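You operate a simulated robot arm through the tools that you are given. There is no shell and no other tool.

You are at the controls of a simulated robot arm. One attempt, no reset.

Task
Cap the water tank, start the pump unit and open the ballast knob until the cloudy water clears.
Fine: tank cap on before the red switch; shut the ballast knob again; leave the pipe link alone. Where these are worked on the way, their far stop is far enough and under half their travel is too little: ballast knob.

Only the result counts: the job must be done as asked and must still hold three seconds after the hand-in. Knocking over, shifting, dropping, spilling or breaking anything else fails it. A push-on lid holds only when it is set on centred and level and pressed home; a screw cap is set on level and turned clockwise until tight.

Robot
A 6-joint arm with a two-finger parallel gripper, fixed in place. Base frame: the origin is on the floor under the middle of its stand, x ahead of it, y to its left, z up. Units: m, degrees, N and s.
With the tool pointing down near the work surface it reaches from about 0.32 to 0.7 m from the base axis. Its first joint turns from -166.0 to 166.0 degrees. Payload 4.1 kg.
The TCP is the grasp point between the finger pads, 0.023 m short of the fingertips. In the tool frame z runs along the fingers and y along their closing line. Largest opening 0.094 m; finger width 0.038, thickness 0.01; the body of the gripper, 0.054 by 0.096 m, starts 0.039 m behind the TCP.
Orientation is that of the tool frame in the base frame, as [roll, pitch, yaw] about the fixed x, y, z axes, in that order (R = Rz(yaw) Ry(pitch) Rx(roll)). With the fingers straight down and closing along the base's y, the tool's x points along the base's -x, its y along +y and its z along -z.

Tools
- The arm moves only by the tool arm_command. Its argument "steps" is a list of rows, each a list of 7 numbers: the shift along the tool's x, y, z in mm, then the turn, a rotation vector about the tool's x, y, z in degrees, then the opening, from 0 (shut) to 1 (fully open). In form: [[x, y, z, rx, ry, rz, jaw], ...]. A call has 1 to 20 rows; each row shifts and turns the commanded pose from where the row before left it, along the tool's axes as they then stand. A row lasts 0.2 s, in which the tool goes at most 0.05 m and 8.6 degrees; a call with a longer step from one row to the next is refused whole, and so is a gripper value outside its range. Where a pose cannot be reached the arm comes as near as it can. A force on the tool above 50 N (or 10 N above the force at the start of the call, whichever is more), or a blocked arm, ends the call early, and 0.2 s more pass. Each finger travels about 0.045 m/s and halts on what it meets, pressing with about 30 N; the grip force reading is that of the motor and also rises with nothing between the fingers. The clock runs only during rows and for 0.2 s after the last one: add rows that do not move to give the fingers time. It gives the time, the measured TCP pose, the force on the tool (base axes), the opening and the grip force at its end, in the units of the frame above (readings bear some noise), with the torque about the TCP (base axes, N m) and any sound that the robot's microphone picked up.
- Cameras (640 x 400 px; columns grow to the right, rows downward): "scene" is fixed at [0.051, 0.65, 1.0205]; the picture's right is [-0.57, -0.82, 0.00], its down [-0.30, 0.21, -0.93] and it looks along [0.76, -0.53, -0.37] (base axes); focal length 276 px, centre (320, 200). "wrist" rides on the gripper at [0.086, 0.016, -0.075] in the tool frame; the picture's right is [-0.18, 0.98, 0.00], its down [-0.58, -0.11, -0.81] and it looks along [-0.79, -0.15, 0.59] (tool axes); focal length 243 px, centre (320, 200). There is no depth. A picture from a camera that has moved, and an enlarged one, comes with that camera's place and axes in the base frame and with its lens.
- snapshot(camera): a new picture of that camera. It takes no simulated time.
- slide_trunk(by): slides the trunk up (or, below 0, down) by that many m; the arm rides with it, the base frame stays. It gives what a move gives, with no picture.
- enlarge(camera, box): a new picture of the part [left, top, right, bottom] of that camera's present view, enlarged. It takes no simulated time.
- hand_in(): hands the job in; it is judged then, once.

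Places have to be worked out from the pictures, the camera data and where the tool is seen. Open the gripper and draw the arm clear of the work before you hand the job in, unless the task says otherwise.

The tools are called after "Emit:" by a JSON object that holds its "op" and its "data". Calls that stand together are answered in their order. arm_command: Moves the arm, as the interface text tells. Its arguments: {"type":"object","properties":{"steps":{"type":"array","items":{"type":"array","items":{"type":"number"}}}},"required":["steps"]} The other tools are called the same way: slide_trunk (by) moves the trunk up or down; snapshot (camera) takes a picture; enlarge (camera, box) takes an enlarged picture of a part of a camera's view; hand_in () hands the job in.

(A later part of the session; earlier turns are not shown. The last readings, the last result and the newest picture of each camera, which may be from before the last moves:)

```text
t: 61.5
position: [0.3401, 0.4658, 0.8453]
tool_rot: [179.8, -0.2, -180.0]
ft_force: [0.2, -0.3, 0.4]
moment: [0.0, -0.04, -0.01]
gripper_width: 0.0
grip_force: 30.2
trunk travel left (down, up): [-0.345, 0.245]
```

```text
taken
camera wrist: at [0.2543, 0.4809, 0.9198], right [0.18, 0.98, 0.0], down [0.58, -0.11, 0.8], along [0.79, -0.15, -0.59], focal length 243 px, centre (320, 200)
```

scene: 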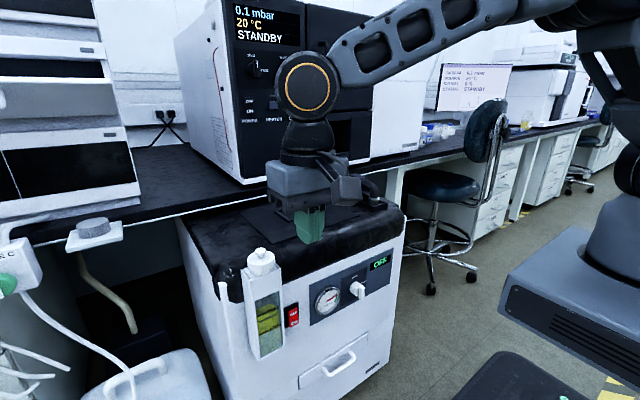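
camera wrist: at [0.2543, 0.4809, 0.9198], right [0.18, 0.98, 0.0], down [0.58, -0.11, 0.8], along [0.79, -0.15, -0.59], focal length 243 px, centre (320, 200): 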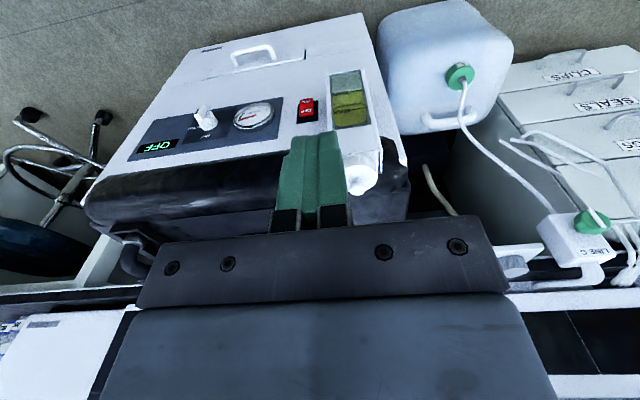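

The lid sits on the neck. I shift to y≈0.40 and slide the trunk down 0.22 m.

Emit:
{"op": "arm_command", "data": {"steps": [[0, -30, 0, 0, 0, 0, 0], [0, -30, 0, 0, 0, 0, 0], [0, 0, 0, 0, 0, 0, 0]]}}

Emit:
{"op": "slide_trunk", "data": {"by": -0.22}}

Emit:
{"op": "snapshot", "data": {"camera": "scene"}}

Emit:
{"op": "snapshot", "data": {"camera": "wrist"}}

```text
t: 62.3
position: [0.3407, 0.4065, 0.8441]
tool_rot: [179.8, -0.2, -180.0]
ft_force: [-0.3, -0.4, -0.2]
moment: [0.01, -0.01, 0.04]
gripper_width: 0.0001
grip_force: 29.9
trunk travel left (down, up): [-0.345, 0.245]
```

```text
t: 64.6
position: [0.3405, 0.4069, 0.6237]
tool_rot: [179.8, -0.2, -180.0]
ft_force: [-0.3, -0.1, 0.2]
moment: [-0.01, 0.0, 0.0]
gripper_width: 0.0
grip_force: 30.1
trunk travel left (down, up): [-0.125, 0.465]
```

```text
taken
```

scene: 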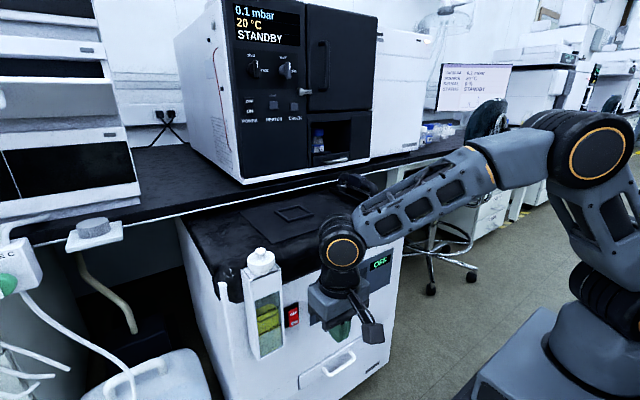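

```text
taken
camera wrist: at [0.2554, 0.4217, 0.699], right [0.18, 0.98, 0.0], down [0.58, -0.11, 0.8], along [0.79, -0.15, -0.59], focal length 243 px, centre (320, 200)
```

wrist: 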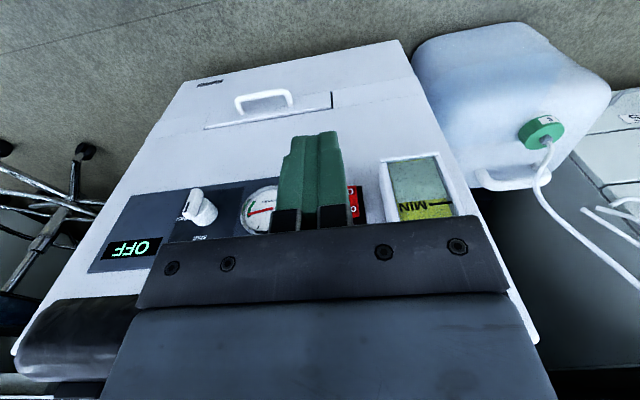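

Now at (0.34, 0.407, 0.624) in front of the unit. I turn the tool −90° about its axis, so that after tilting forward the closed fingers are only 20 mm tall and the gripper stays clear of the tank.

Emit:
{"op": "arm_command", "data": {"steps": [[0, 0, 0, 0, 0, -8, 0], [0, 0, 0, 0, 0, -8, 0], [0, 0, 0, 0, 0, -8, 0], [0, 0, 0, 0, 0, -8, 0], [0, 0, 0, 0, 0, -8, 0], [0, 0, 0, 0, 0, -8, 0], [0, 0, 0, 0, 0, -8, 0], [0, 0, 0, 0, 0, -8, 0], [0, 0, 0, 0, 0, -8, 0], [0, 0, 0, 0, 0, -8, 0], [0, 0, 0, 0, 0, -8, 0], [0, 0, 0, 0, 0, -2, 0], [0, 0, 0, 0, 0, 0, 0]]}}

Emit:
{"op": "arm_command", "data": {"steps": [[0, 0, 0, 8, 0, 0, 0], [0, 0, 0, 8, 0, 0, 0], [0, 0, 0, 8, 0, 0, 0], [0, 0, 0, 8, 0, 0, 0], [0, 0, 0, 8, 0, 0, 0], [0, 0, 0, 5, 0, 0, 0], [0, 0, 0, 0, 0, 0, 0]]}}

Emit:
{"op": "snapshot", "data": {"camera": "scene"}}

Emit:
{"op": "snapshot", "data": {"camera": "wrist"}}

```text
t: 67.4
position: [0.3401, 0.4077, 0.6246]
tool_rot: [179.8, 0.3, -89.9]
ft_force: [-0.4, 1.1, 0.3]
moment: [0.01, -0.02, 0.01]
gripper_width: 0.0
grip_force: 30.3
trunk travel left (down, up): [-0.125, 0.465]
```

```text
t: 69.0
position: [0.341, 0.4072, 0.6236]
tool_rot: [-135.0, 0.2, -90.0]
ft_force: [0.2, -0.1, 0.5]
moment: [0.02, 0.0, 0.0]
gripper_width: 0.0
grip_force: 29.7
trunk travel left (down, up): [-0.125, 0.465]
```

```text
taken
```

scene: 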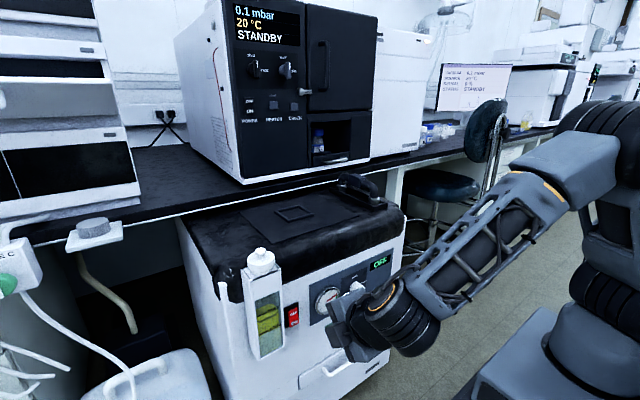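

```text
taken
camera wrist: at [0.2773, 0.3196, 0.6656], right [-0.7, 0.19, -0.69], down [-0.49, 0.58, 0.65], along [0.52, 0.79, -0.31], focal length 243 px, centre (320, 200)
```

wrist: 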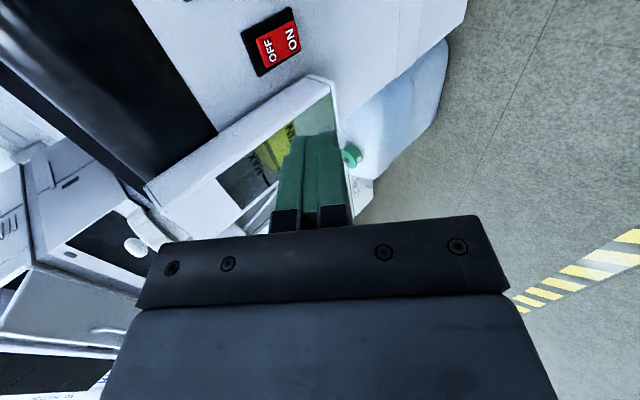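

Tilting works. I continue to horizontal (fingers pointing at the panel).

Emit:
{"op": "arm_command", "data": {"steps": [[0, 0, 0, 8, 0, 0, 0], [0, 0, 0, 8, 0, 0, 0], [0, 0, 0, 8, 0, 0, 0], [0, 0, 0, 8, 0, 0, 0], [0, 0, 0, 8, 0, 0, 0], [0, 0, 0, 5, 0, 0, 0], [0, 0, 0, 0, 0, 0, 0]]}}

Emit:
{"op": "snapshot", "data": {"camera": "scene"}}

Emit:
{"op": "snapshot", "data": {"camera": "wrist"}}

```text
t: 70.6
position: [0.3412, 0.4058, 0.624]
tool_rot: [-90.2, 0.2, -90.0]
ft_force: [0.3, 0.8, -0.7]
moment: [-0.02, -0.03, 0.01]
gripper_width: 0.0
grip_force: 30.1
trunk travel left (down, up): [-0.125, 0.465]
```

```text
taken
```

scene: 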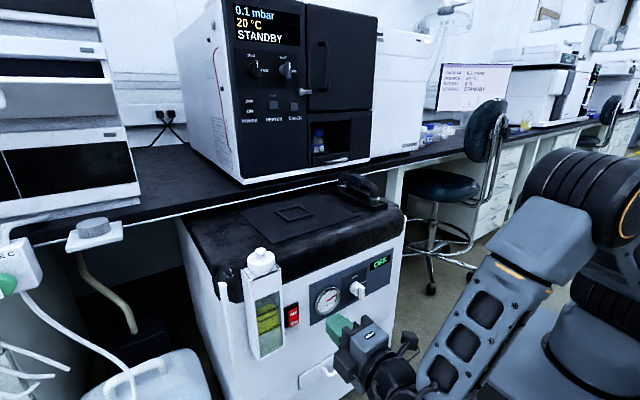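

```text
taken
camera wrist: at [0.2669, 0.3193, 0.6076], right [0.0, 0.19, -0.98], down [-0.81, 0.58, 0.11], along [0.59, 0.79, 0.15], focal length 243 px, centre (320, 200)
```

wrist: 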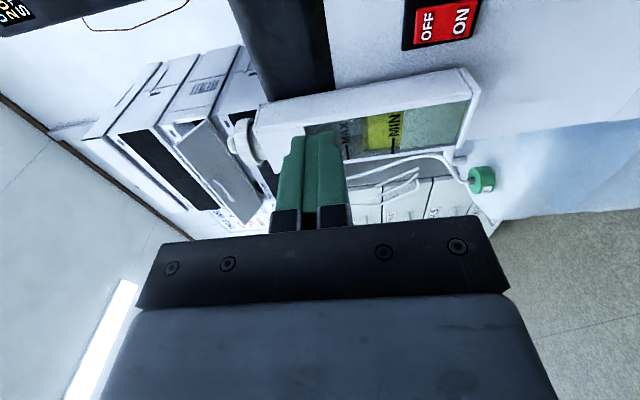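

Horizontal pose reached. The switch's ON half is at about (y 0.411, z 0.505); I lower to that height and approach to a standoff.

Emit:
{"op": "arm_command", "data": {"steps": [[-1, 24, 0, 0, 0, 0, 0], [-1, 24, 0, 0, 0, 0, 0], [-1, 24, 0, 0, 0, 0, 0], [-1, 24, 0, 0, 0, 0, 0], [-1, 24, 0, 0, 0, 0, 0], [0, 0, 20, 0, 0, 0, 0], [0, 0, 20, 0, 0, 0, 0], [0, 0, 20, 0, 0, 0, 0], [0, 0, 20, 0, 0, 0, 0], [0, 0, 0, 0, 0, 0, 0]]}}

Emit:
{"op": "snapshot", "data": {"camera": "wrist"}}

Emit:
{"op": "enlarge", "data": {"camera": "scene", "box": [240, 270, 400, 400]}}

```text
t: 72.8
position: [0.4203, 0.4114, 0.5026]
tool_rot: [-90.1, 0.3, -90.1]
ft_force: [0.4, 0.8, 0.4]
moment: [0.0, 0.01, -0.03]
gripper_width: 0.0
grip_force: 30.5
trunk travel left (down, up): [-0.125, 0.465]
```

```text
taken
camera wrist: at [0.3469, 0.324, 0.4863], right [0.0, 0.19, -0.98], down [-0.81, 0.58, 0.11], along [0.59, 0.79, 0.15], focal length 243 px, centre (320, 200)
```

wrist: 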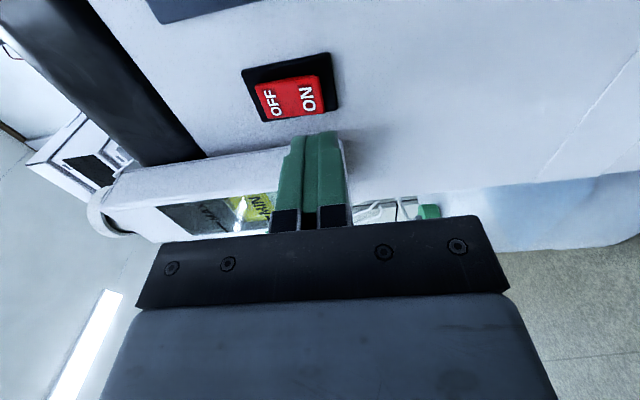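

```text
3.08 times, centred on (320, 335) of scene
camera zoom: at [0.051, 0.65, 1.0205], right [-0.57, -0.82, 0.0], down [-0.3, 0.21, -0.93], along [0.76, -0.53, -0.37], focal length 849 px, centre (320, -215)
```

zoom: 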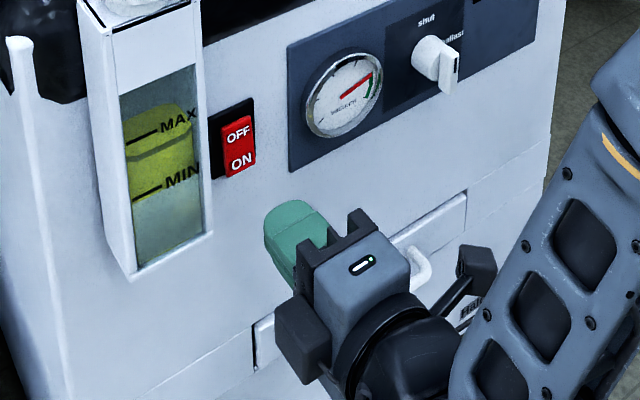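

The fingertips point at the ON half. I advance, then push in small steps while watching force and sound.

Emit:
{"op": "arm_command", "data": {"steps": [[0, 0, 15, 0, 0, 0, 0], [0, 0, 12, 0, 0, 0, 0], [0, 0, 6, 0, 0, 0, 0], [0, 0, 4, 0, 0, 0, 0], [0, 0, 3, 0, 0, 0, 0], [0, 0, 3, 0, 0, 0, 0]]}}

Emit:
{"op": "enlarge", "data": {"camera": "wrist", "box": [200, 20, 440, 200]}}

Emit:
{"op": "enlarge", "data": {"camera": "scene", "box": [240, 240, 400, 340]}}

```text
t: 74.2
position: [0.4628, 0.4121, 0.5037]
tool_rot: [-90.2, 0.1, -89.9]
ft_force: [-0.2, 1.0, 0.5]
moment: [0.02, -0.01, -0.02]
gripper_width: 0.0
grip_force: 29.9
trunk travel left (down, up): [-0.125, 0.465]
```

```text
2.22 times, centred on (320, 110) of wrist
camera zoom: at [0.3896, 0.3245, 0.4867], right [0.0, 0.19, -0.98], down [-0.81, 0.58, 0.11], along [0.59, 0.79, 0.15], focal length 539 px, centre (320, 400)
```

zoom: 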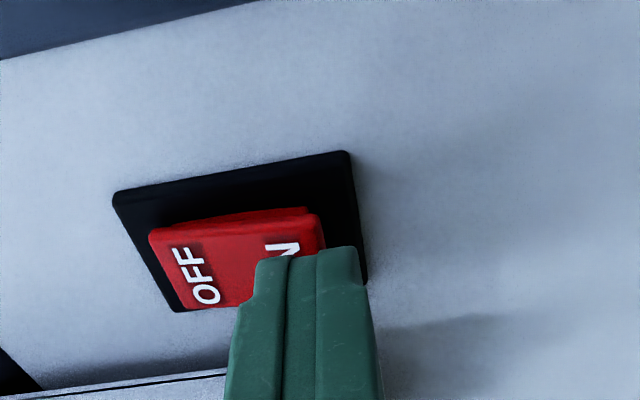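

```text
4.00 times, centred on (320, 290) of scene
camera zoom: at [0.051, 0.65, 1.0205], right [-0.57, -0.82, 0.0], down [-0.3, 0.21, -0.93], along [0.76, -0.53, -0.37], focal length 1104 px, centre (320, -160)
```

zoom: 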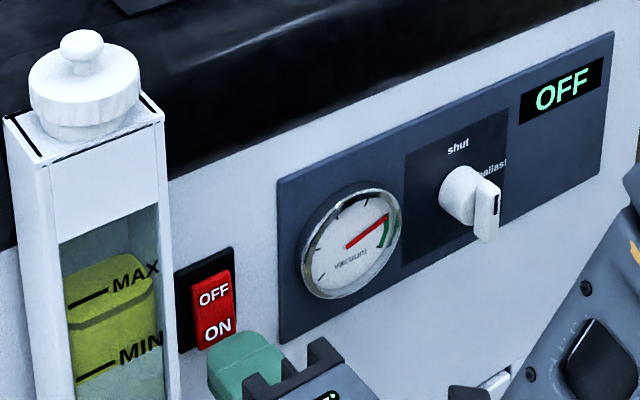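

Emit:
{"op": "arm_command", "data": {"steps": [[0, 0, 2, 0, 0, 0, 0], [0, 0, 2, 0, 0, 0, 0], [0, 0, 2, 0, 0, 0, 0], [0, 0, 2, 0, 0, 0, 0]]}}

Emit:
{"op": "enlarge", "data": {"camera": "wrist", "box": [200, 20, 440, 200]}}

Emit:
{"op": "enlarge", "data": {"camera": "scene", "box": [240, 240, 400, 340]}}

```text
t: 75.2
position: [0.4716, 0.4121, 0.5038]
tool_rot: [-90.2, 0.2, -90.1]
ft_force: [-1.5, -0.5, 0.1]
moment: [0.0, -0.01, 0.0]
gripper_width: 0.0001
grip_force: 29.4
trunk travel left (down, up): [-0.125, 0.465]
```

```text
2.22 times, centred on (320, 110) of wrist
camera zoom: at [0.3974, 0.3249, 0.4869], right [0.0, 0.19, -0.98], down [-0.81, 0.58, 0.11], along [0.59, 0.79, 0.15], focal length 539 px, centre (320, 400)
```

zoom: 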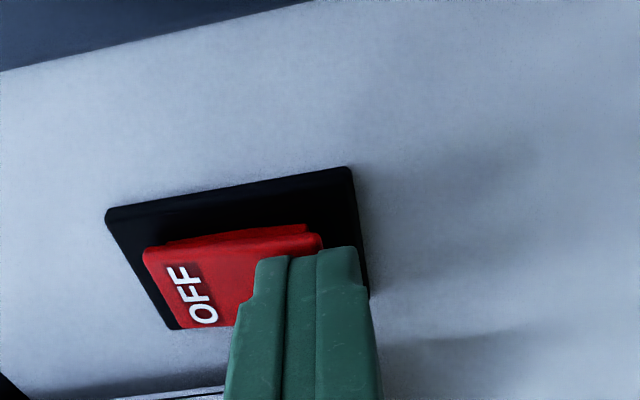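

```text
4.00 times, centred on (320, 290) of scene
camera zoom: at [0.051, 0.65, 1.0205], right [-0.57, -0.82, 0.0], down [-0.3, 0.21, -0.93], along [0.76, -0.53, -0.37], focal length 1104 px, centre (320, -160)
```

zoom: 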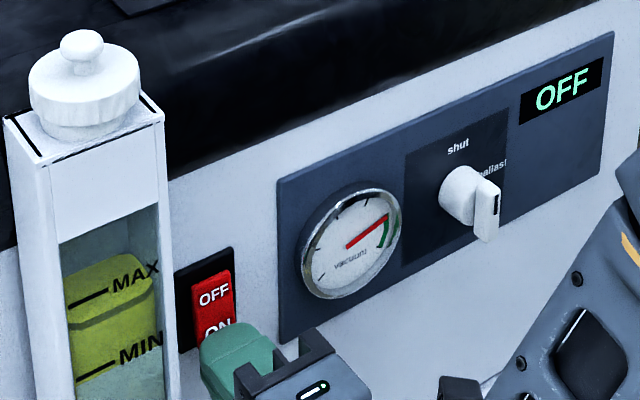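

First touch (−1.5 N). I keep pushing.

Emit:
{"op": "arm_command", "data": {"steps": [[0, 0, 2, 0, 0, 0, 0], [0, 0, 2, 0, 0, 0, 0], [0, 0, 2, 0, 0, 0, 0]]}}

Emit:
{"op": "enlarge", "data": {"camera": "wrist", "box": [200, 20, 440, 200]}}

Emit:
{"op": "enlarge", "data": {"camera": "scene", "box": [240, 240, 400, 340]}}

```text
t: 76.0
position: [0.4747, 0.4131, 0.5033]
tool_rot: [-90.1, 0.1, -90.0]
ft_force: [-28.4, -13.0, 4.5]
moment: [0.11, -0.37, -0.35]
gripper_width: 0.0
grip_force: 29.4
trunk travel left (down, up): [-0.125, 0.465]
```

```text
2.22 times, centred on (320, 110) of wrist
camera zoom: at [0.4012, 0.3252, 0.4872], right [0.0, 0.19, -0.98], down [-0.81, 0.58, 0.11], along [0.59, 0.79, 0.15], focal length 539 px, centre (320, 400)
```

zoom: 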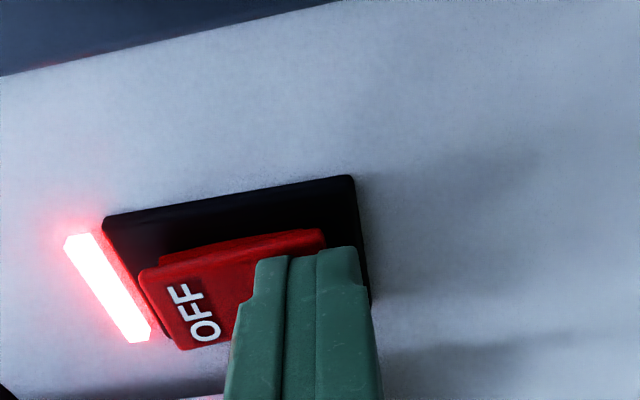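

```text
4.00 times, centred on (320, 290) of scene
camera zoom: at [0.051, 0.65, 1.0205], right [-0.57, -0.82, 0.0], down [-0.3, 0.21, -0.93], along [0.76, -0.53, -0.37], focal length 1104 px, centre (320, -160)
```

zoom: 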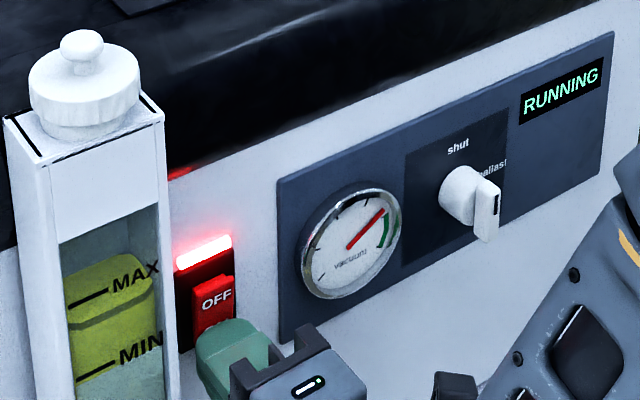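

The display now reads RUNNING and the switch lamp is lit. I back straight off and check that it stays on.

Emit:
{"op": "arm_command", "data": {"steps": [[0, 0, -8, 0, 0, 0, 0], [0, 0, -15, 0, 0, 0, 0], [0, 0, -25, 0, 0, 0, 0], [0, 0, -25, 0, 0, 0, 0], [0, 0, -15, 0, 0, 0, 0], [0, 0, 0, 0, 0, 0, 0]]}}

Emit:
{"op": "enlarge", "data": {"camera": "scene", "box": [240, 240, 400, 340]}}

Emit:
{"op": "snapshot", "data": {"camera": "wrist"}}

```text
t: 77.4
position: [0.3893, 0.4119, 0.5032]
tool_rot: [-90.1, 0.3, -90.0]
ft_force: [0.1, -0.2, -0.5]
moment: [0.0, 0.06, 0.0]
gripper_width: 0.0
grip_force: 30.1
trunk travel left (down, up): [-0.125, 0.465]
```

```text
4.00 times, centred on (320, 290) of scene
camera zoom: at [0.051, 0.65, 1.0205], right [-0.57, -0.82, 0.0], down [-0.3, 0.21, -0.93], along [0.76, -0.53, -0.37], focal length 1104 px, centre (320, -160)
```

zoom: 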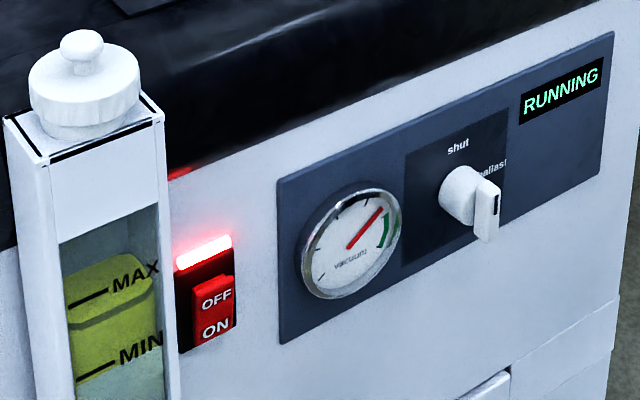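

```text
taken
camera wrist: at [0.3158, 0.325, 0.4875], right [0.0, 0.19, -0.98], down [-0.81, 0.58, 0.11], along [0.59, 0.79, 0.15], focal length 243 px, centre (320, 200)
```

wrist: 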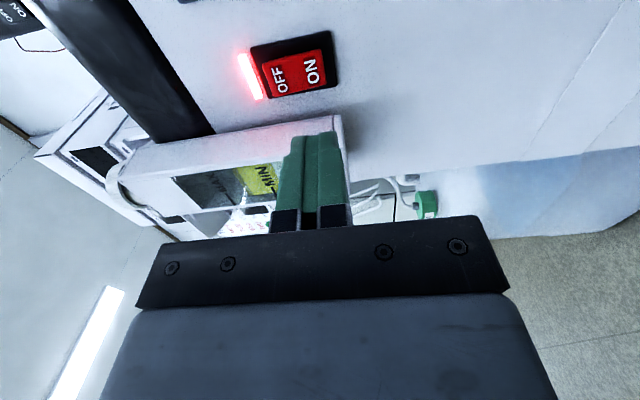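

Pump stays RUNNING. Next, the ballast knob: I slide along −y to y≈0.214 and roll the tool +90° so the fingers close sideways on the vertical blade.

Emit:
{"op": "arm_command", "data": {"steps": [[25, 0, 0, 0, 0, 0, 0], [25, 0, 0, 0, 0, 0, 0.1], [25, 0, 0, 0, 0, 0, 0.2], [25, 0, 0, 0, 0, 0, 0.3], [25, 0, 0, 0, 0, 0, 0.4], [25, 0, 0, 0, 0, 0, 0.5], [25, -4, 0, 0, 0, 0, 0.5], [23, -5, 0, 0, 0, 0, 0.5], [0, 0, 0, 0, 0, 0, 0.5]]}}

Emit:
{"op": "arm_command", "data": {"steps": [[0, 0, 0, 0, 0, 8, 0.5], [0, 0, 0, 0, 0, 8, 0.5], [0, 0, 0, 0, 0, 8, 0.5], [0, 0, 0, 0, 0, 8, 0.5], [0, 0, 0, 0, 0, 8, 0.5], [0, 0, 0, 0, 0, 8, 0.5], [0, 0, 0, 0, 0, 8, 0.5], [0, 0, 0, 0, 0, 8, 0.5], [0, 0, 0, 0, 0, 8, 0.5], [0, 0, 0, 0, 0, 8, 0.5], [0, 0, 0, 0, 0, 8, 0.5], [0, 0, 0, 0, 0, 2, 0.5], [0, 0, 0, 0, 0, 0, 0.5]]}}

Emit:
{"op": "snapshot", "data": {"camera": "wrist"}}

Emit:
{"op": "snapshot", "data": {"camera": "scene"}}

```text
t: 79.4
position: [0.389, 0.2138, 0.5132]
tool_rot: [-90.0, 0.4, -90.0]
ft_force: [-0.1, 0.1, 0.3]
moment: [-0.01, 0.0, 0.02]
gripper_width: 0.047
grip_force: 0.1
trunk travel left (down, up): [-0.125, 0.465]
```

```text
t: 82.2
position: [0.4287, 0.2749, 0.563]
tool_rot: [-167.6, 89.6, -167.8]
ft_force: [-0.2, -0.1, 0.1]
moment: [0.03, 0.03, 0.01]
gripper_width: 0.047
grip_force: 0.1
out of reach, approached as far as the arm can: row 10, 11, 12
trunk travel left (down, up): [-0.125, 0.465]
```

```text
taken
camera wrist: at [0.3546, 0.2896, 0.4767], right [0.0, 0.98, 0.18], down [-0.8, -0.11, 0.59], along [0.6, -0.15, 0.79], focal length 243 px, centre (320, 200)
```

wrist: 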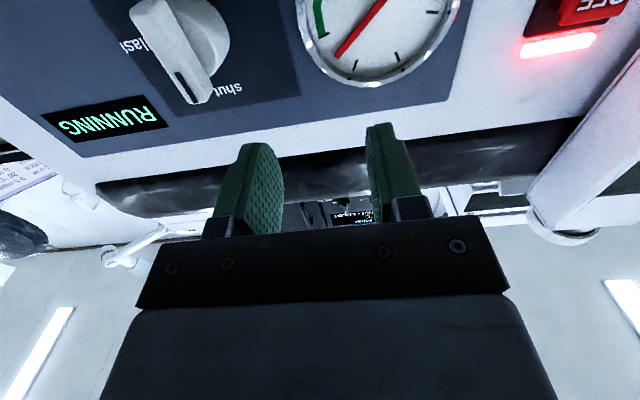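

```text
taken
```

scene: 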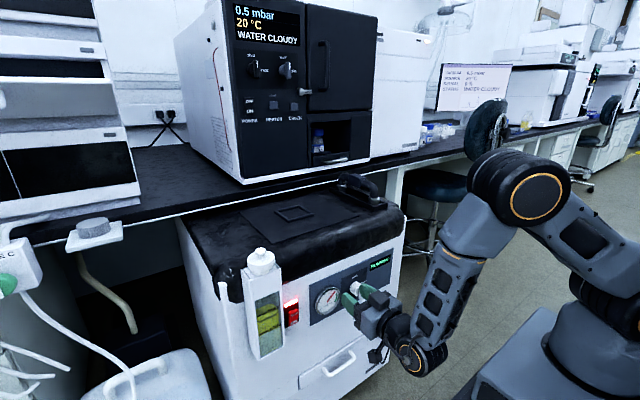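

The instrument display now says WATER CLOUDY, a useful indicator. The roll hit a wrist limit and the arm drifted, with no contact; so I'll use the opposite roll (camera above), which leaves room for the clockwise turn. First I roll back 90°.

Emit:
{"op": "arm_command", "data": {"steps": [[0, 0, 0, 0, 0, -8, 0.5], [0, 0, 0, 0, 0, -8, 0.5], [0, 0, 0, 0, 0, -8, 0.5], [0, 0, 0, 0, 0, -8, 0.5]]}}

```text
t: 83.2
position: [0.4296, 0.2745, 0.5634]
tool_rot: [-90.4, 58.1, -90.2]
ft_force: [0.0, 0.6, -0.2]
moment: [0.0, 0.0, 0.01]
gripper_width: 0.0471
grip_force: 0.0
trunk travel left (down, up): [-0.125, 0.465]
```

Emit:
{"op": "arm_command", "data": {"steps": [[0, 0, -3, 0, 0, -8, 0.5], [0, 0, -3, 0, 0, -8, 0.5], [0, 0, -3, 0, 0, -8, 0.5], [0, 0, -3, 0, 0, -8, 0.5], [0, 0, -3, 0, 0, -8, 0.5], [0, 0, -3, 0, 0, -8, 0.5], [0, 0, -3, 0, 0, -8, 0.5], [0, 0, 0, 0, 0, -2.1, 0.5]]}}

Emit:
{"op": "arm_command", "data": {"steps": [[0, 0, 0, 0, 0, -8, 0.5], [0, 0, 0, 0, 0, -8, 0.5], [0, 0, 0, 0, 0, -8, 0.5], [0, 0, 0, 0, 0, -8, 0.5], [0, 0, 0, 0, 0, -8, 0.5], [0, 0, 0, 0, 0, -8, 0.5], [0, 0, 0, 0, 0, -8, 0.5], [0, 0, 0, 0, 0, -8, 0.5], [0, 0, 0, 0, 0, -8, 0.5], [0, 0, 0, 0, 0, -8, 0.5], [0, 0, 0, 0, 0, -8, 0.5], [0, 0, 0, 0, 0, -2, 0.5], [0, 0, 0, 0, 0, 0, 0.5]]}}

Emit:
{"op": "snapshot", "data": {"camera": "wrist"}}

Emit:
{"op": "snapshot", "data": {"camera": "scene"}}

```text
t: 85.0
position: [0.4087, 0.2744, 0.5635]
tool_rot: [-90.2, -0.1, -90.0]
ft_force: [0.0, -0.2, 0.0]
moment: [-0.02, -0.02, 0.0]
gripper_width: 0.0469
grip_force: 0.0
trunk travel left (down, up): [-0.125, 0.465]
```

```text
t: 87.8
position: [0.4079, 0.2739, 0.5628]
tool_rot: [-174.6, -89.8, -5.4]
ft_force: [0.6, -0.5, -0.6]
moment: [-0.02, 0.0, 0.02]
gripper_width: 0.047
grip_force: 0.1
trunk travel left (down, up): [-0.125, 0.465]
```

```text
taken
camera wrist: at [0.3346, 0.257, 0.6502], right [0.0, -0.98, -0.18], down [-0.81, 0.11, -0.58], along [0.59, 0.15, -0.79], focal length 243 px, centre (320, 200)
```

wrist: 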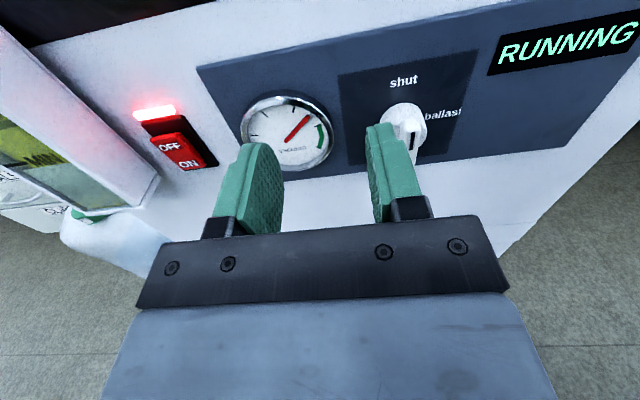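

```text
taken
```

scene: 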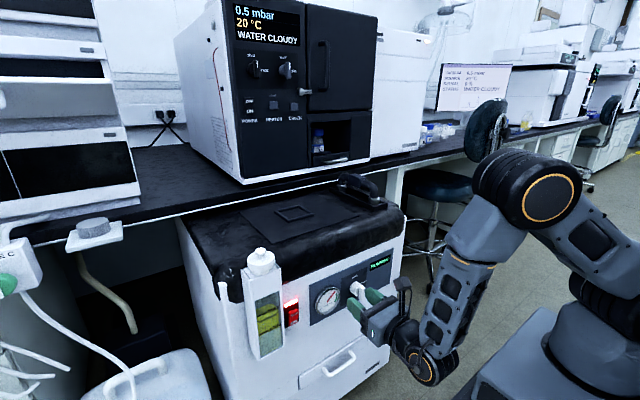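

Camera-above roll works and gives a clear upright view of the panel ("shut" above, "ballast" to the right of the knob). I move in front of the knob.

Emit:
{"op": "arm_command", "data": {"steps": [[-12.5, 15, -2, 0, 0, 0, 0.5], [-12.5, 15, -2, 0, 0, 0, 0.5], [-12.5, 15, -2, 0, 0, 0, 0.5], [-12.5, 15, -2, 0, 0, 0, 0.5], [0, 0, 0, 0, 0, 0, 0.5]]}}

Emit:
{"op": "snapshot", "data": {"camera": "wrist"}}

```text
t: 89.0
position: [0.3994, 0.2132, 0.5137]
tool_rot: [-148.1, -89.8, -31.9]
ft_force: [0.2, 0.7, -0.2]
moment: [-0.03, -0.01, -0.02]
gripper_width: 0.0471
grip_force: 0.1
trunk travel left (down, up): [-0.125, 0.465]
```

```text
taken
camera wrist: at [0.3264, 0.1962, 0.6], right [0.0, -0.98, -0.19], down [-0.81, 0.11, -0.58], along [0.59, 0.15, -0.79], focal length 243 px, centre (320, 200)
```

wrist: 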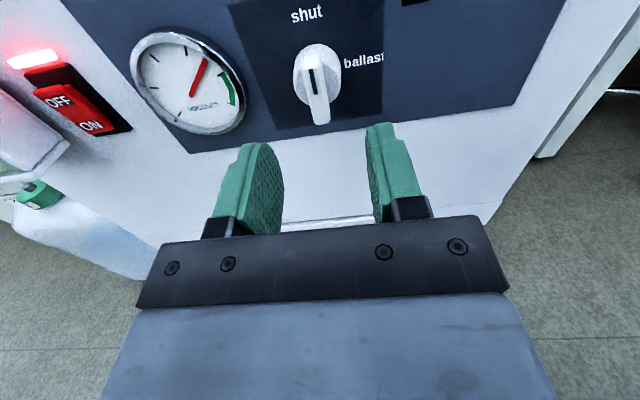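

Emit:
{"op": "enlarge", "data": {"camera": "wrist", "box": [240, 0, 400, 130]}}

Emit:
{"op": "enlarge", "data": {"camera": "scene", "box": [320, 250, 410, 330]}}

```text
3.08 times, centred on (320, 65) of wrist
camera zoom: at [0.3264, 0.1962, 0.6], right [0.0, -0.98, -0.19], down [-0.81, 0.11, -0.58], along [0.59, 0.15, -0.79], focal length 746 px, centre (320, 615)
```

zoom: 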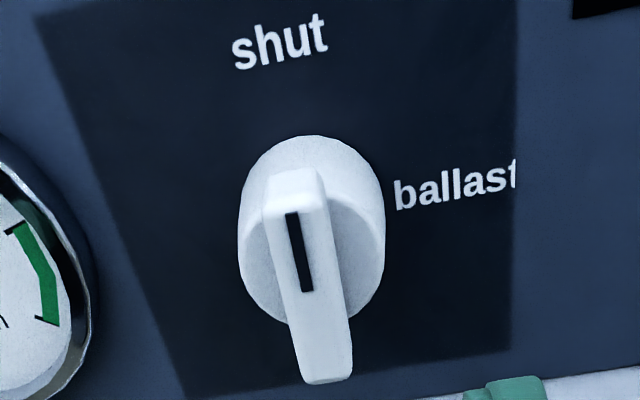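

```text
5.00 times, centred on (365, 290) of scene
camera zoom: at [0.051, 0.65, 1.0205], right [-0.57, -0.82, 0.0], down [-0.3, 0.21, -0.93], along [0.76, -0.53, -0.37], focal length 1380 px, centre (95, -250)
```

zoom: 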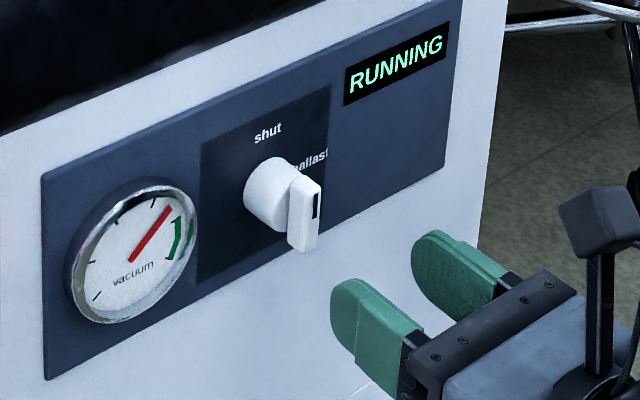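

Knob axis computed at (y 0.2138, z 0.516), blade front at x≈0.474, cylinder face ≈0.485, blade ~11 mm thick. I fine-align and advance with open fingers straddling the blade.

Emit:
{"op": "arm_command", "data": {"steps": [[2.3, -0.5, 15, 0, 0, 0, 0.5], [0, 0, 15, 0, 0, 0, 0.5], [0, 0, 12, 0, 0, 0, 0.5], [0, 0, 6, 0, 0, 0, 0.5], [0, 0, 0, 0, 0, 0, 0.5]]}}

Emit:
{"op": "enlarge", "data": {"camera": "wrist", "box": [200, 20, 440, 200]}}

Emit:
{"op": "enlarge", "data": {"camera": "scene", "box": [320, 250, 410, 330]}}

```text
t: 90.2
position: [0.4483, 0.2142, 0.5141]
tool_rot: [-155.7, -89.7, -24.3]
ft_force: [-0.3, 0.1, -0.6]
moment: [0.01, -0.02, -0.01]
gripper_width: 0.047
grip_force: 0.1
trunk travel left (down, up): [-0.125, 0.465]
```

```text
2.22 times, centred on (320, 110) of wrist
camera zoom: at [0.3751, 0.1971, 0.6019], right [0.0, -0.98, -0.19], down [-0.81, 0.11, -0.58], along [0.59, 0.15, -0.79], focal length 539 px, centre (320, 400)
```

zoom: 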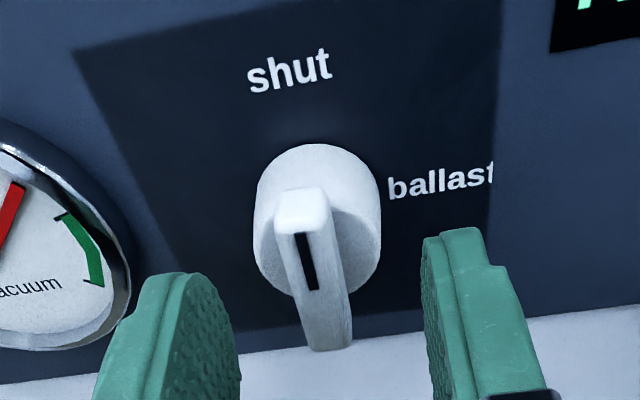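

```text
5.00 times, centred on (365, 290) of scene
camera zoom: at [0.051, 0.65, 1.0205], right [-0.57, -0.82, 0.0], down [-0.3, 0.21, -0.93], along [0.76, -0.53, -0.37], focal length 1380 px, centre (95, -250)
```

zoom: 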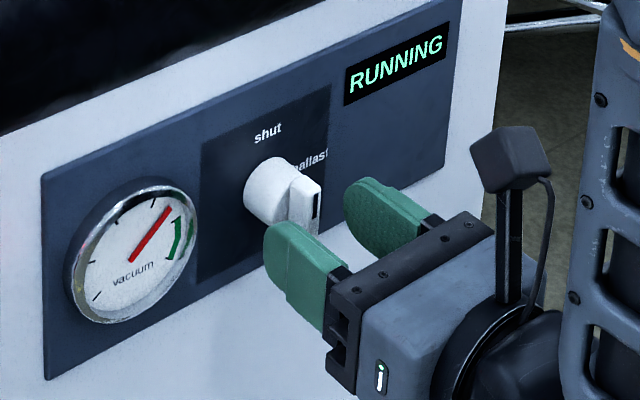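

Well aligned. I advance the last 11 mm and close gently on the blade.

Emit:
{"op": "arm_command", "data": {"steps": [[0, 0, 5, 0, 0, 0, 0.5], [0, 0, 4, 0, 0, 0, 0.5], [0, 0, 2, 0, 0, 0, 0.5], [0, 0, 0, 0, 0, 0, 0.35], [0, 0, 0, 0, 0, 0, 0.2], [0, 0, 0, 0, 0, 0, 0.05], [0, 0, 0, 0, 0, 0, 0.05], [0, 0, 0, 0, 0, 0, 0.05]]}}

Emit:
{"op": "enlarge", "data": {"camera": "wrist", "box": [200, 20, 440, 200]}}

Emit:
{"op": "enlarge", "data": {"camera": "scene", "box": [320, 250, 410, 330]}}

```text
t: 92.0
position: [0.4589, 0.2152, 0.5155]
tool_rot: [-157.0, -89.8, -22.9]
ft_force: [1.8, -0.1, -0.8]
moment: [0.02, -0.07, -0.06]
gripper_width: 0.0119
grip_force: 44.7
trunk travel left (down, up): [-0.125, 0.465]
```

```text
2.22 times, centred on (320, 110) of wrist
camera zoom: at [0.3858, 0.1978, 0.6016], right [0.0, -0.98, -0.19], down [-0.81, 0.11, -0.58], along [0.59, 0.15, -0.79], focal length 539 px, centre (320, 400)
```

zoom: 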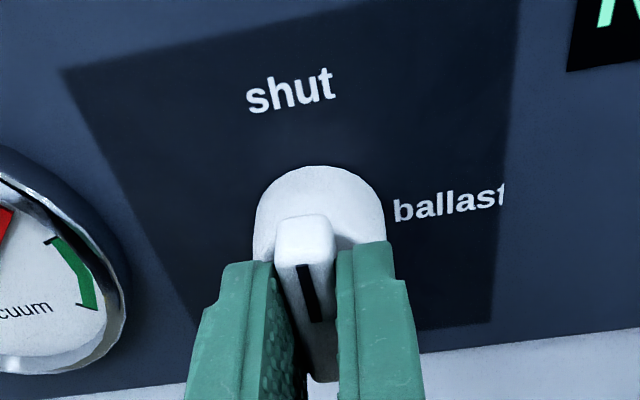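

```text
5.00 times, centred on (365, 290) of scene
camera zoom: at [0.051, 0.65, 1.0205], right [-0.57, -0.82, 0.0], down [-0.3, 0.21, -0.93], along [0.76, -0.53, -0.37], focal length 1380 px, centre (95, -250)
```

zoom: 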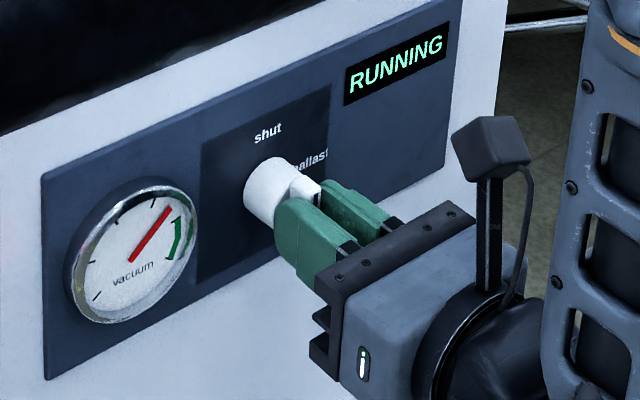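

The blade is gripped (11.9 mm). I start turning clockwise in small steps and check torque.

Emit:
{"op": "arm_command", "data": {"steps": [[0, 0, 0, 0, 0, 6, 0.05], [0, 0, 0, 0, 0, 6, 0.05], [0, 0, 0, 0, 0, 6, 0.05]]}}

Emit:
{"op": "enlarge", "data": {"camera": "wrist", "box": [200, 20, 440, 200]}}

```text
t: 92.8
position: [0.4594, 0.2151, 0.5149]
tool_rot: [-90.7, -71.9, -89.3]
ft_force: [14.2, 7.5, -8.4]
moment: [0.0, -1.22, -0.34]
gripper_width: 0.0118
grip_force: 45.2
trunk travel left (down, up): [-0.125, 0.465]
```

```text
2.22 times, centred on (320, 110) of wrist
camera zoom: at [0.3858, 0.1717, 0.5922], right [0.0, -0.88, -0.48], down [-0.81, 0.28, -0.52], along [0.59, 0.39, -0.71], focal length 539 px, centre (320, 400)
```

zoom: 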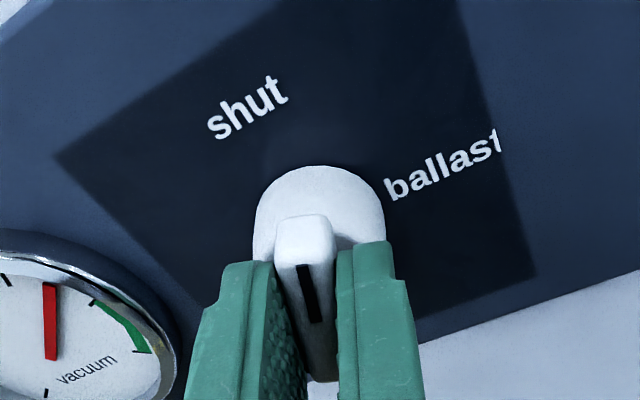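

The knob follows the gripper (18° so far). I continue toward "ballast", monitoring forces.

Emit:
{"op": "arm_command", "data": {"steps": [[0, 0, 0, 0, 0, 7, 0.05], [0, 0, 0, 0, 0, 7, 0.05], [0, 0, 0, 0, 0, 7, 0.05], [0, 0, 0, 0, 0, 7, 0.05]]}}

Emit:
{"op": "enlarge", "data": {"camera": "wrist", "box": [200, 20, 440, 200]}}

Emit:
{"op": "snapshot", "data": {"camera": "scene"}}

```text
t: 93.8
position: [0.4586, 0.2149, 0.514]
tool_rot: [-90.4, -43.8, -89.7]
ft_force: [17.0, 6.2, -2.6]
moment: [-0.02, 0.93, 1.12]
gripper_width: 0.0117
grip_force: 45.3
trunk travel left (down, up): [-0.125, 0.465]
```

```text
2.22 times, centred on (320, 110) of wrist
camera zoom: at [0.3857, 0.1406, 0.5635], right [0.0, -0.55, -0.84], down [-0.81, 0.49, -0.32], along [0.59, 0.68, -0.44], focal length 539 px, centre (320, 400)
```

zoom: 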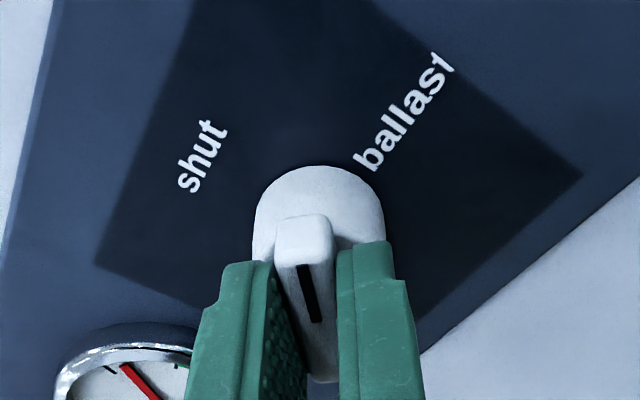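

```text
taken
```

scene: 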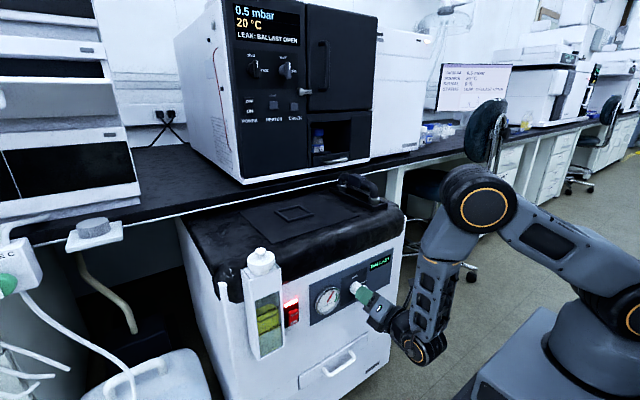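

46° turned; displays report BALLAST (open). I keep going toward the far stop at about 90°.

Emit:
{"op": "arm_command", "data": {"steps": [[0, 0, 0, 0, 0, 8, 0.05], [0, 0, 0, 0, 0, 8, 0.05], [0, 0, 0, 0, 0, 8, 0.05], [0, 0, 0, 0, 0, 8, 0.05], [0, 0, 0, 0, 0, 8, 0.05]]}}

Emit:
{"op": "enlarge", "data": {"camera": "wrist", "box": [200, 20, 440, 200]}}

Emit:
{"op": "enlarge", "data": {"camera": "scene", "box": [240, 240, 410, 350]}}

Emit:
{"op": "enlarge", "data": {"camera": "scene", "box": [220, 0, 320, 60]}}

```text
t: 95.0
position: [0.4592, 0.215, 0.5148]
tool_rot: [-90.1, -3.8, -89.9]
ft_force: [9.9, 6.6, 2.8]
moment: [0.03, -0.12, 1.54]
gripper_width: 0.0116
grip_force: 44.5
trunk travel left (down, up): [-0.125, 0.465]
```

```text
2.22 times, centred on (320, 110) of wrist
camera zoom: at [0.3854, 0.127, 0.5048], right [0.0, 0.12, -0.99], down [-0.81, 0.59, 0.07], along [0.59, 0.8, 0.09], focal length 539 px, centre (320, 400)
```

zoom: 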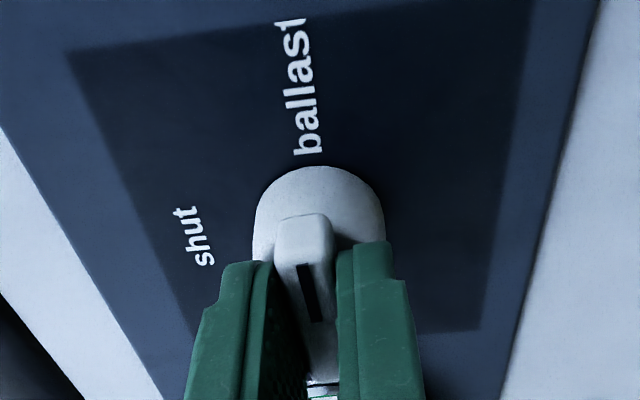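

```text
3.64 times, centred on (325, 295) of scene
camera zoom: at [0.051, 0.65, 1.0205], right [-0.57, -0.82, 0.0], down [-0.3, 0.21, -0.93], along [0.76, -0.53, -0.37], focal length 1004 px, centre (302, -146)
```

zoom: 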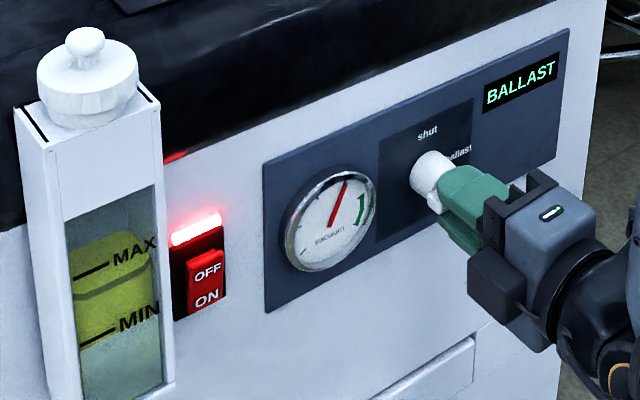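

```text
6.40 times, centred on (270, 30) of scene
camera zoom: at [0.051, 0.65, 1.0205], right [-0.57, -0.82, 0.0], down [-0.3, 0.21, -0.93], along [0.76, -0.53, -0.37], focal length 1766 px, centre (640, 1288)
```

zoom: 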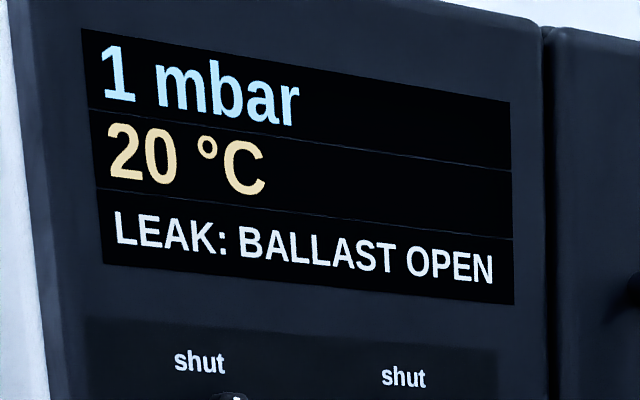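

86° turned and the pump display reads BALLAST. I nudge a few more degrees to reach the far stop.

Emit:
{"op": "arm_command", "data": {"steps": [[0, 0, 0, 0, 0, 2, 0.05], [0, 0, 0, 0, 0, 2, 0.05]]}}

Emit:
{"op": "enlarge", "data": {"camera": "wrist", "box": [200, 20, 440, 200]}}

```text
t: 95.6
position: [0.4596, 0.215, 0.5141]
tool_rot: [-90.1, 0.1, -90.0]
ft_force: [6.8, 6.4, 6.1]
moment: [-0.24, -0.24, 1.53]
gripper_width: 0.0122
grip_force: 45.1
trunk travel left (down, up): [-0.125, 0.465]
```

```text
2.22 times, centred on (320, 110) of wrist
camera zoom: at [0.3854, 0.1279, 0.4989], right [0.0, 0.19, -0.98], down [-0.81, 0.58, 0.11], along [0.59, 0.79, 0.15], focal length 539 px, centre (320, 400)
```

zoom: 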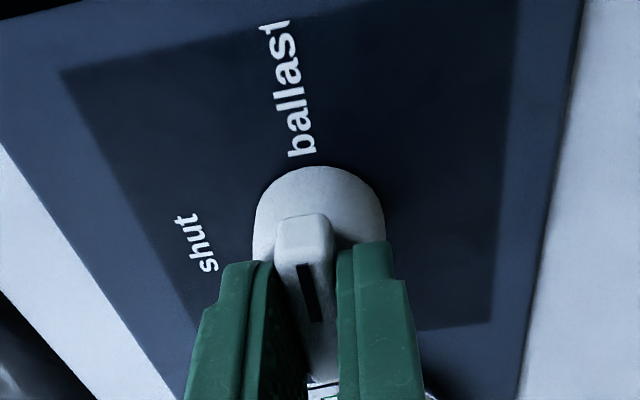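

A reaction of −0.24 N m shows the far stop at about 90°. I hold here and wait for the water to clear.

Emit:
{"op": "arm_command", "data": {"steps": [[0, 0, 0, 0, 0, 0, 0.05], [0, 0, 0, 0, 0, 0, 0.05], [0, 0, 0, 0, 0, 0, 0.05], [0, 0, 0, 0, 0, 0, 0.05], [0, 0, 0, 0, 0, 0, 0.05], [0, 0, 0, 0, 0, 0, 0.05], [0, 0, 0, 0, 0, 0, 0.05], [0, 0, 0, 0, 0, 0, 0.05], [0, 0, 0, 0, 0, 0, 0.05], [0, 0, 0, 0, 0, 0, 0.05]]}}

Emit:
{"op": "enlarge", "data": {"camera": "scene", "box": [240, 240, 410, 350]}}

Emit:
{"op": "enlarge", "data": {"camera": "scene", "box": [220, 0, 320, 60]}}

```text
t: 97.8
position: [0.4598, 0.216, 0.5142]
tool_rot: [-90.2, 0.1, -89.9]
ft_force: [5.0, 10.3, 10.3]
moment: [-0.18, -0.33, 0.17]
gripper_width: 0.0119
grip_force: 45.3
trunk travel left (down, up): [-0.125, 0.465]
```

```text
3.64 times, centred on (325, 295) of scene
camera zoom: at [0.051, 0.65, 1.0205], right [-0.57, -0.82, 0.0], down [-0.3, 0.21, -0.93], along [0.76, -0.53, -0.37], focal length 1004 px, centre (302, -146)
```

zoom: 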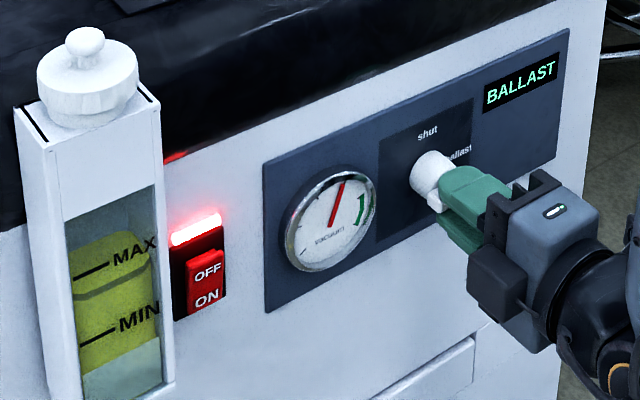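

```text
6.40 times, centred on (270, 30) of scene
camera zoom: at [0.051, 0.65, 1.0205], right [-0.57, -0.82, 0.0], down [-0.3, 0.21, -0.93], along [0.76, -0.53, -0.37], focal length 1766 px, centre (640, 1288)
```

zoom: 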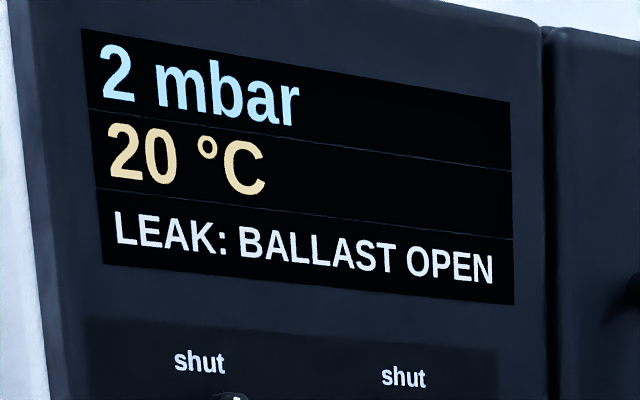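

Still cloudy; the gauge rises with ballast open. I keep waiting.

Emit:
{"op": "arm_command", "data": {"steps": [[0, 0, 0, 0, 0, 0, 0.05], [0, 0, 0, 0, 0, 0, 0.05], [0, 0, 0, 0, 0, 0, 0.05], [0, 0, 0, 0, 0, 0, 0.05], [0, 0, 0, 0, 0, 0, 0.05], [0, 0, 0, 0, 0, 0, 0.05], [0, 0, 0, 0, 0, 0, 0.05], [0, 0, 0, 0, 0, 0, 0.05], [0, 0, 0, 0, 0, 0, 0.05], [0, 0, 0, 0, 0, 0, 0.05], [0, 0, 0, 0, 0, 0, 0.05], [0, 0, 0, 0, 0, 0, 0.05], [0, 0, 0, 0, 0, 0, 0.05], [0, 0, 0, 0, 0, 0, 0.05], [0, 0, 0, 0, 0, 0, 0.05], [0, 0, 0, 0, 0, 0, 0.05], [0, 0, 0, 0, 0, 0, 0.05], [0, 0, 0, 0, 0, 0, 0.05], [0, 0, 0, 0, 0, 0, 0.05], [0, 0, 0, 0, 0, 0, 0.05]]}}

Emit:
{"op": "enlarge", "data": {"camera": "scene", "box": [240, 240, 410, 350]}}

Emit:
{"op": "enlarge", "data": {"camera": "scene", "box": [220, 0, 320, 60]}}

```text
t: 102.0
position: [0.4593, 0.2154, 0.515]
tool_rot: [-90.2, 0.1, -90.0]
ft_force: [5.6, 6.3, 10.9]
moment: [-0.13, -0.36, 0.25]
gripper_width: 0.0121
grip_force: 45.3
trunk travel left (down, up): [-0.125, 0.465]
```

```text
3.64 times, centred on (325, 295) of scene
camera zoom: at [0.051, 0.65, 1.0205], right [-0.57, -0.82, 0.0], down [-0.3, 0.21, -0.93], along [0.76, -0.53, -0.37], focal length 1004 px, centre (302, -146)
```

zoom: 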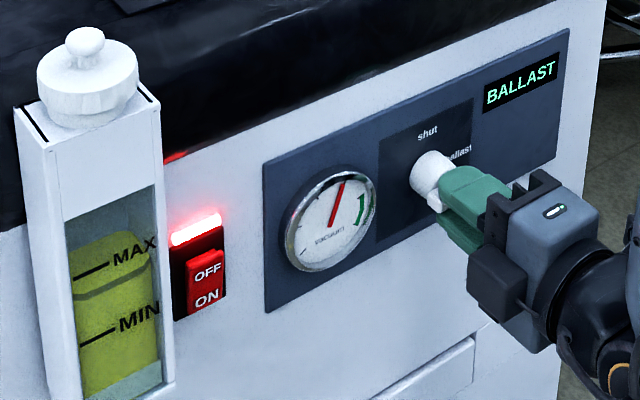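

```text
6.40 times, centred on (270, 30) of scene
camera zoom: at [0.051, 0.65, 1.0205], right [-0.57, -0.82, 0.0], down [-0.3, 0.21, -0.93], along [0.76, -0.53, -0.37], focal length 1766 px, centre (640, 1288)
```

zoom: 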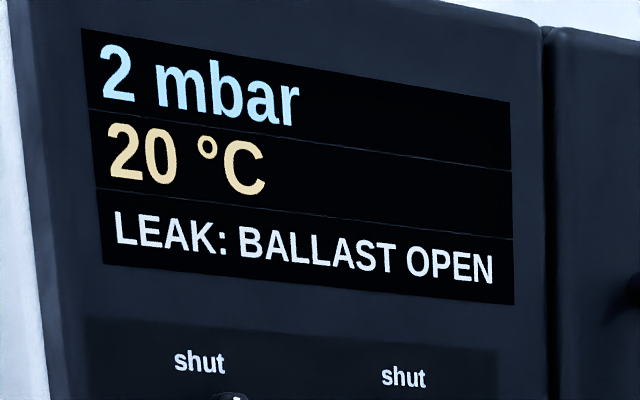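

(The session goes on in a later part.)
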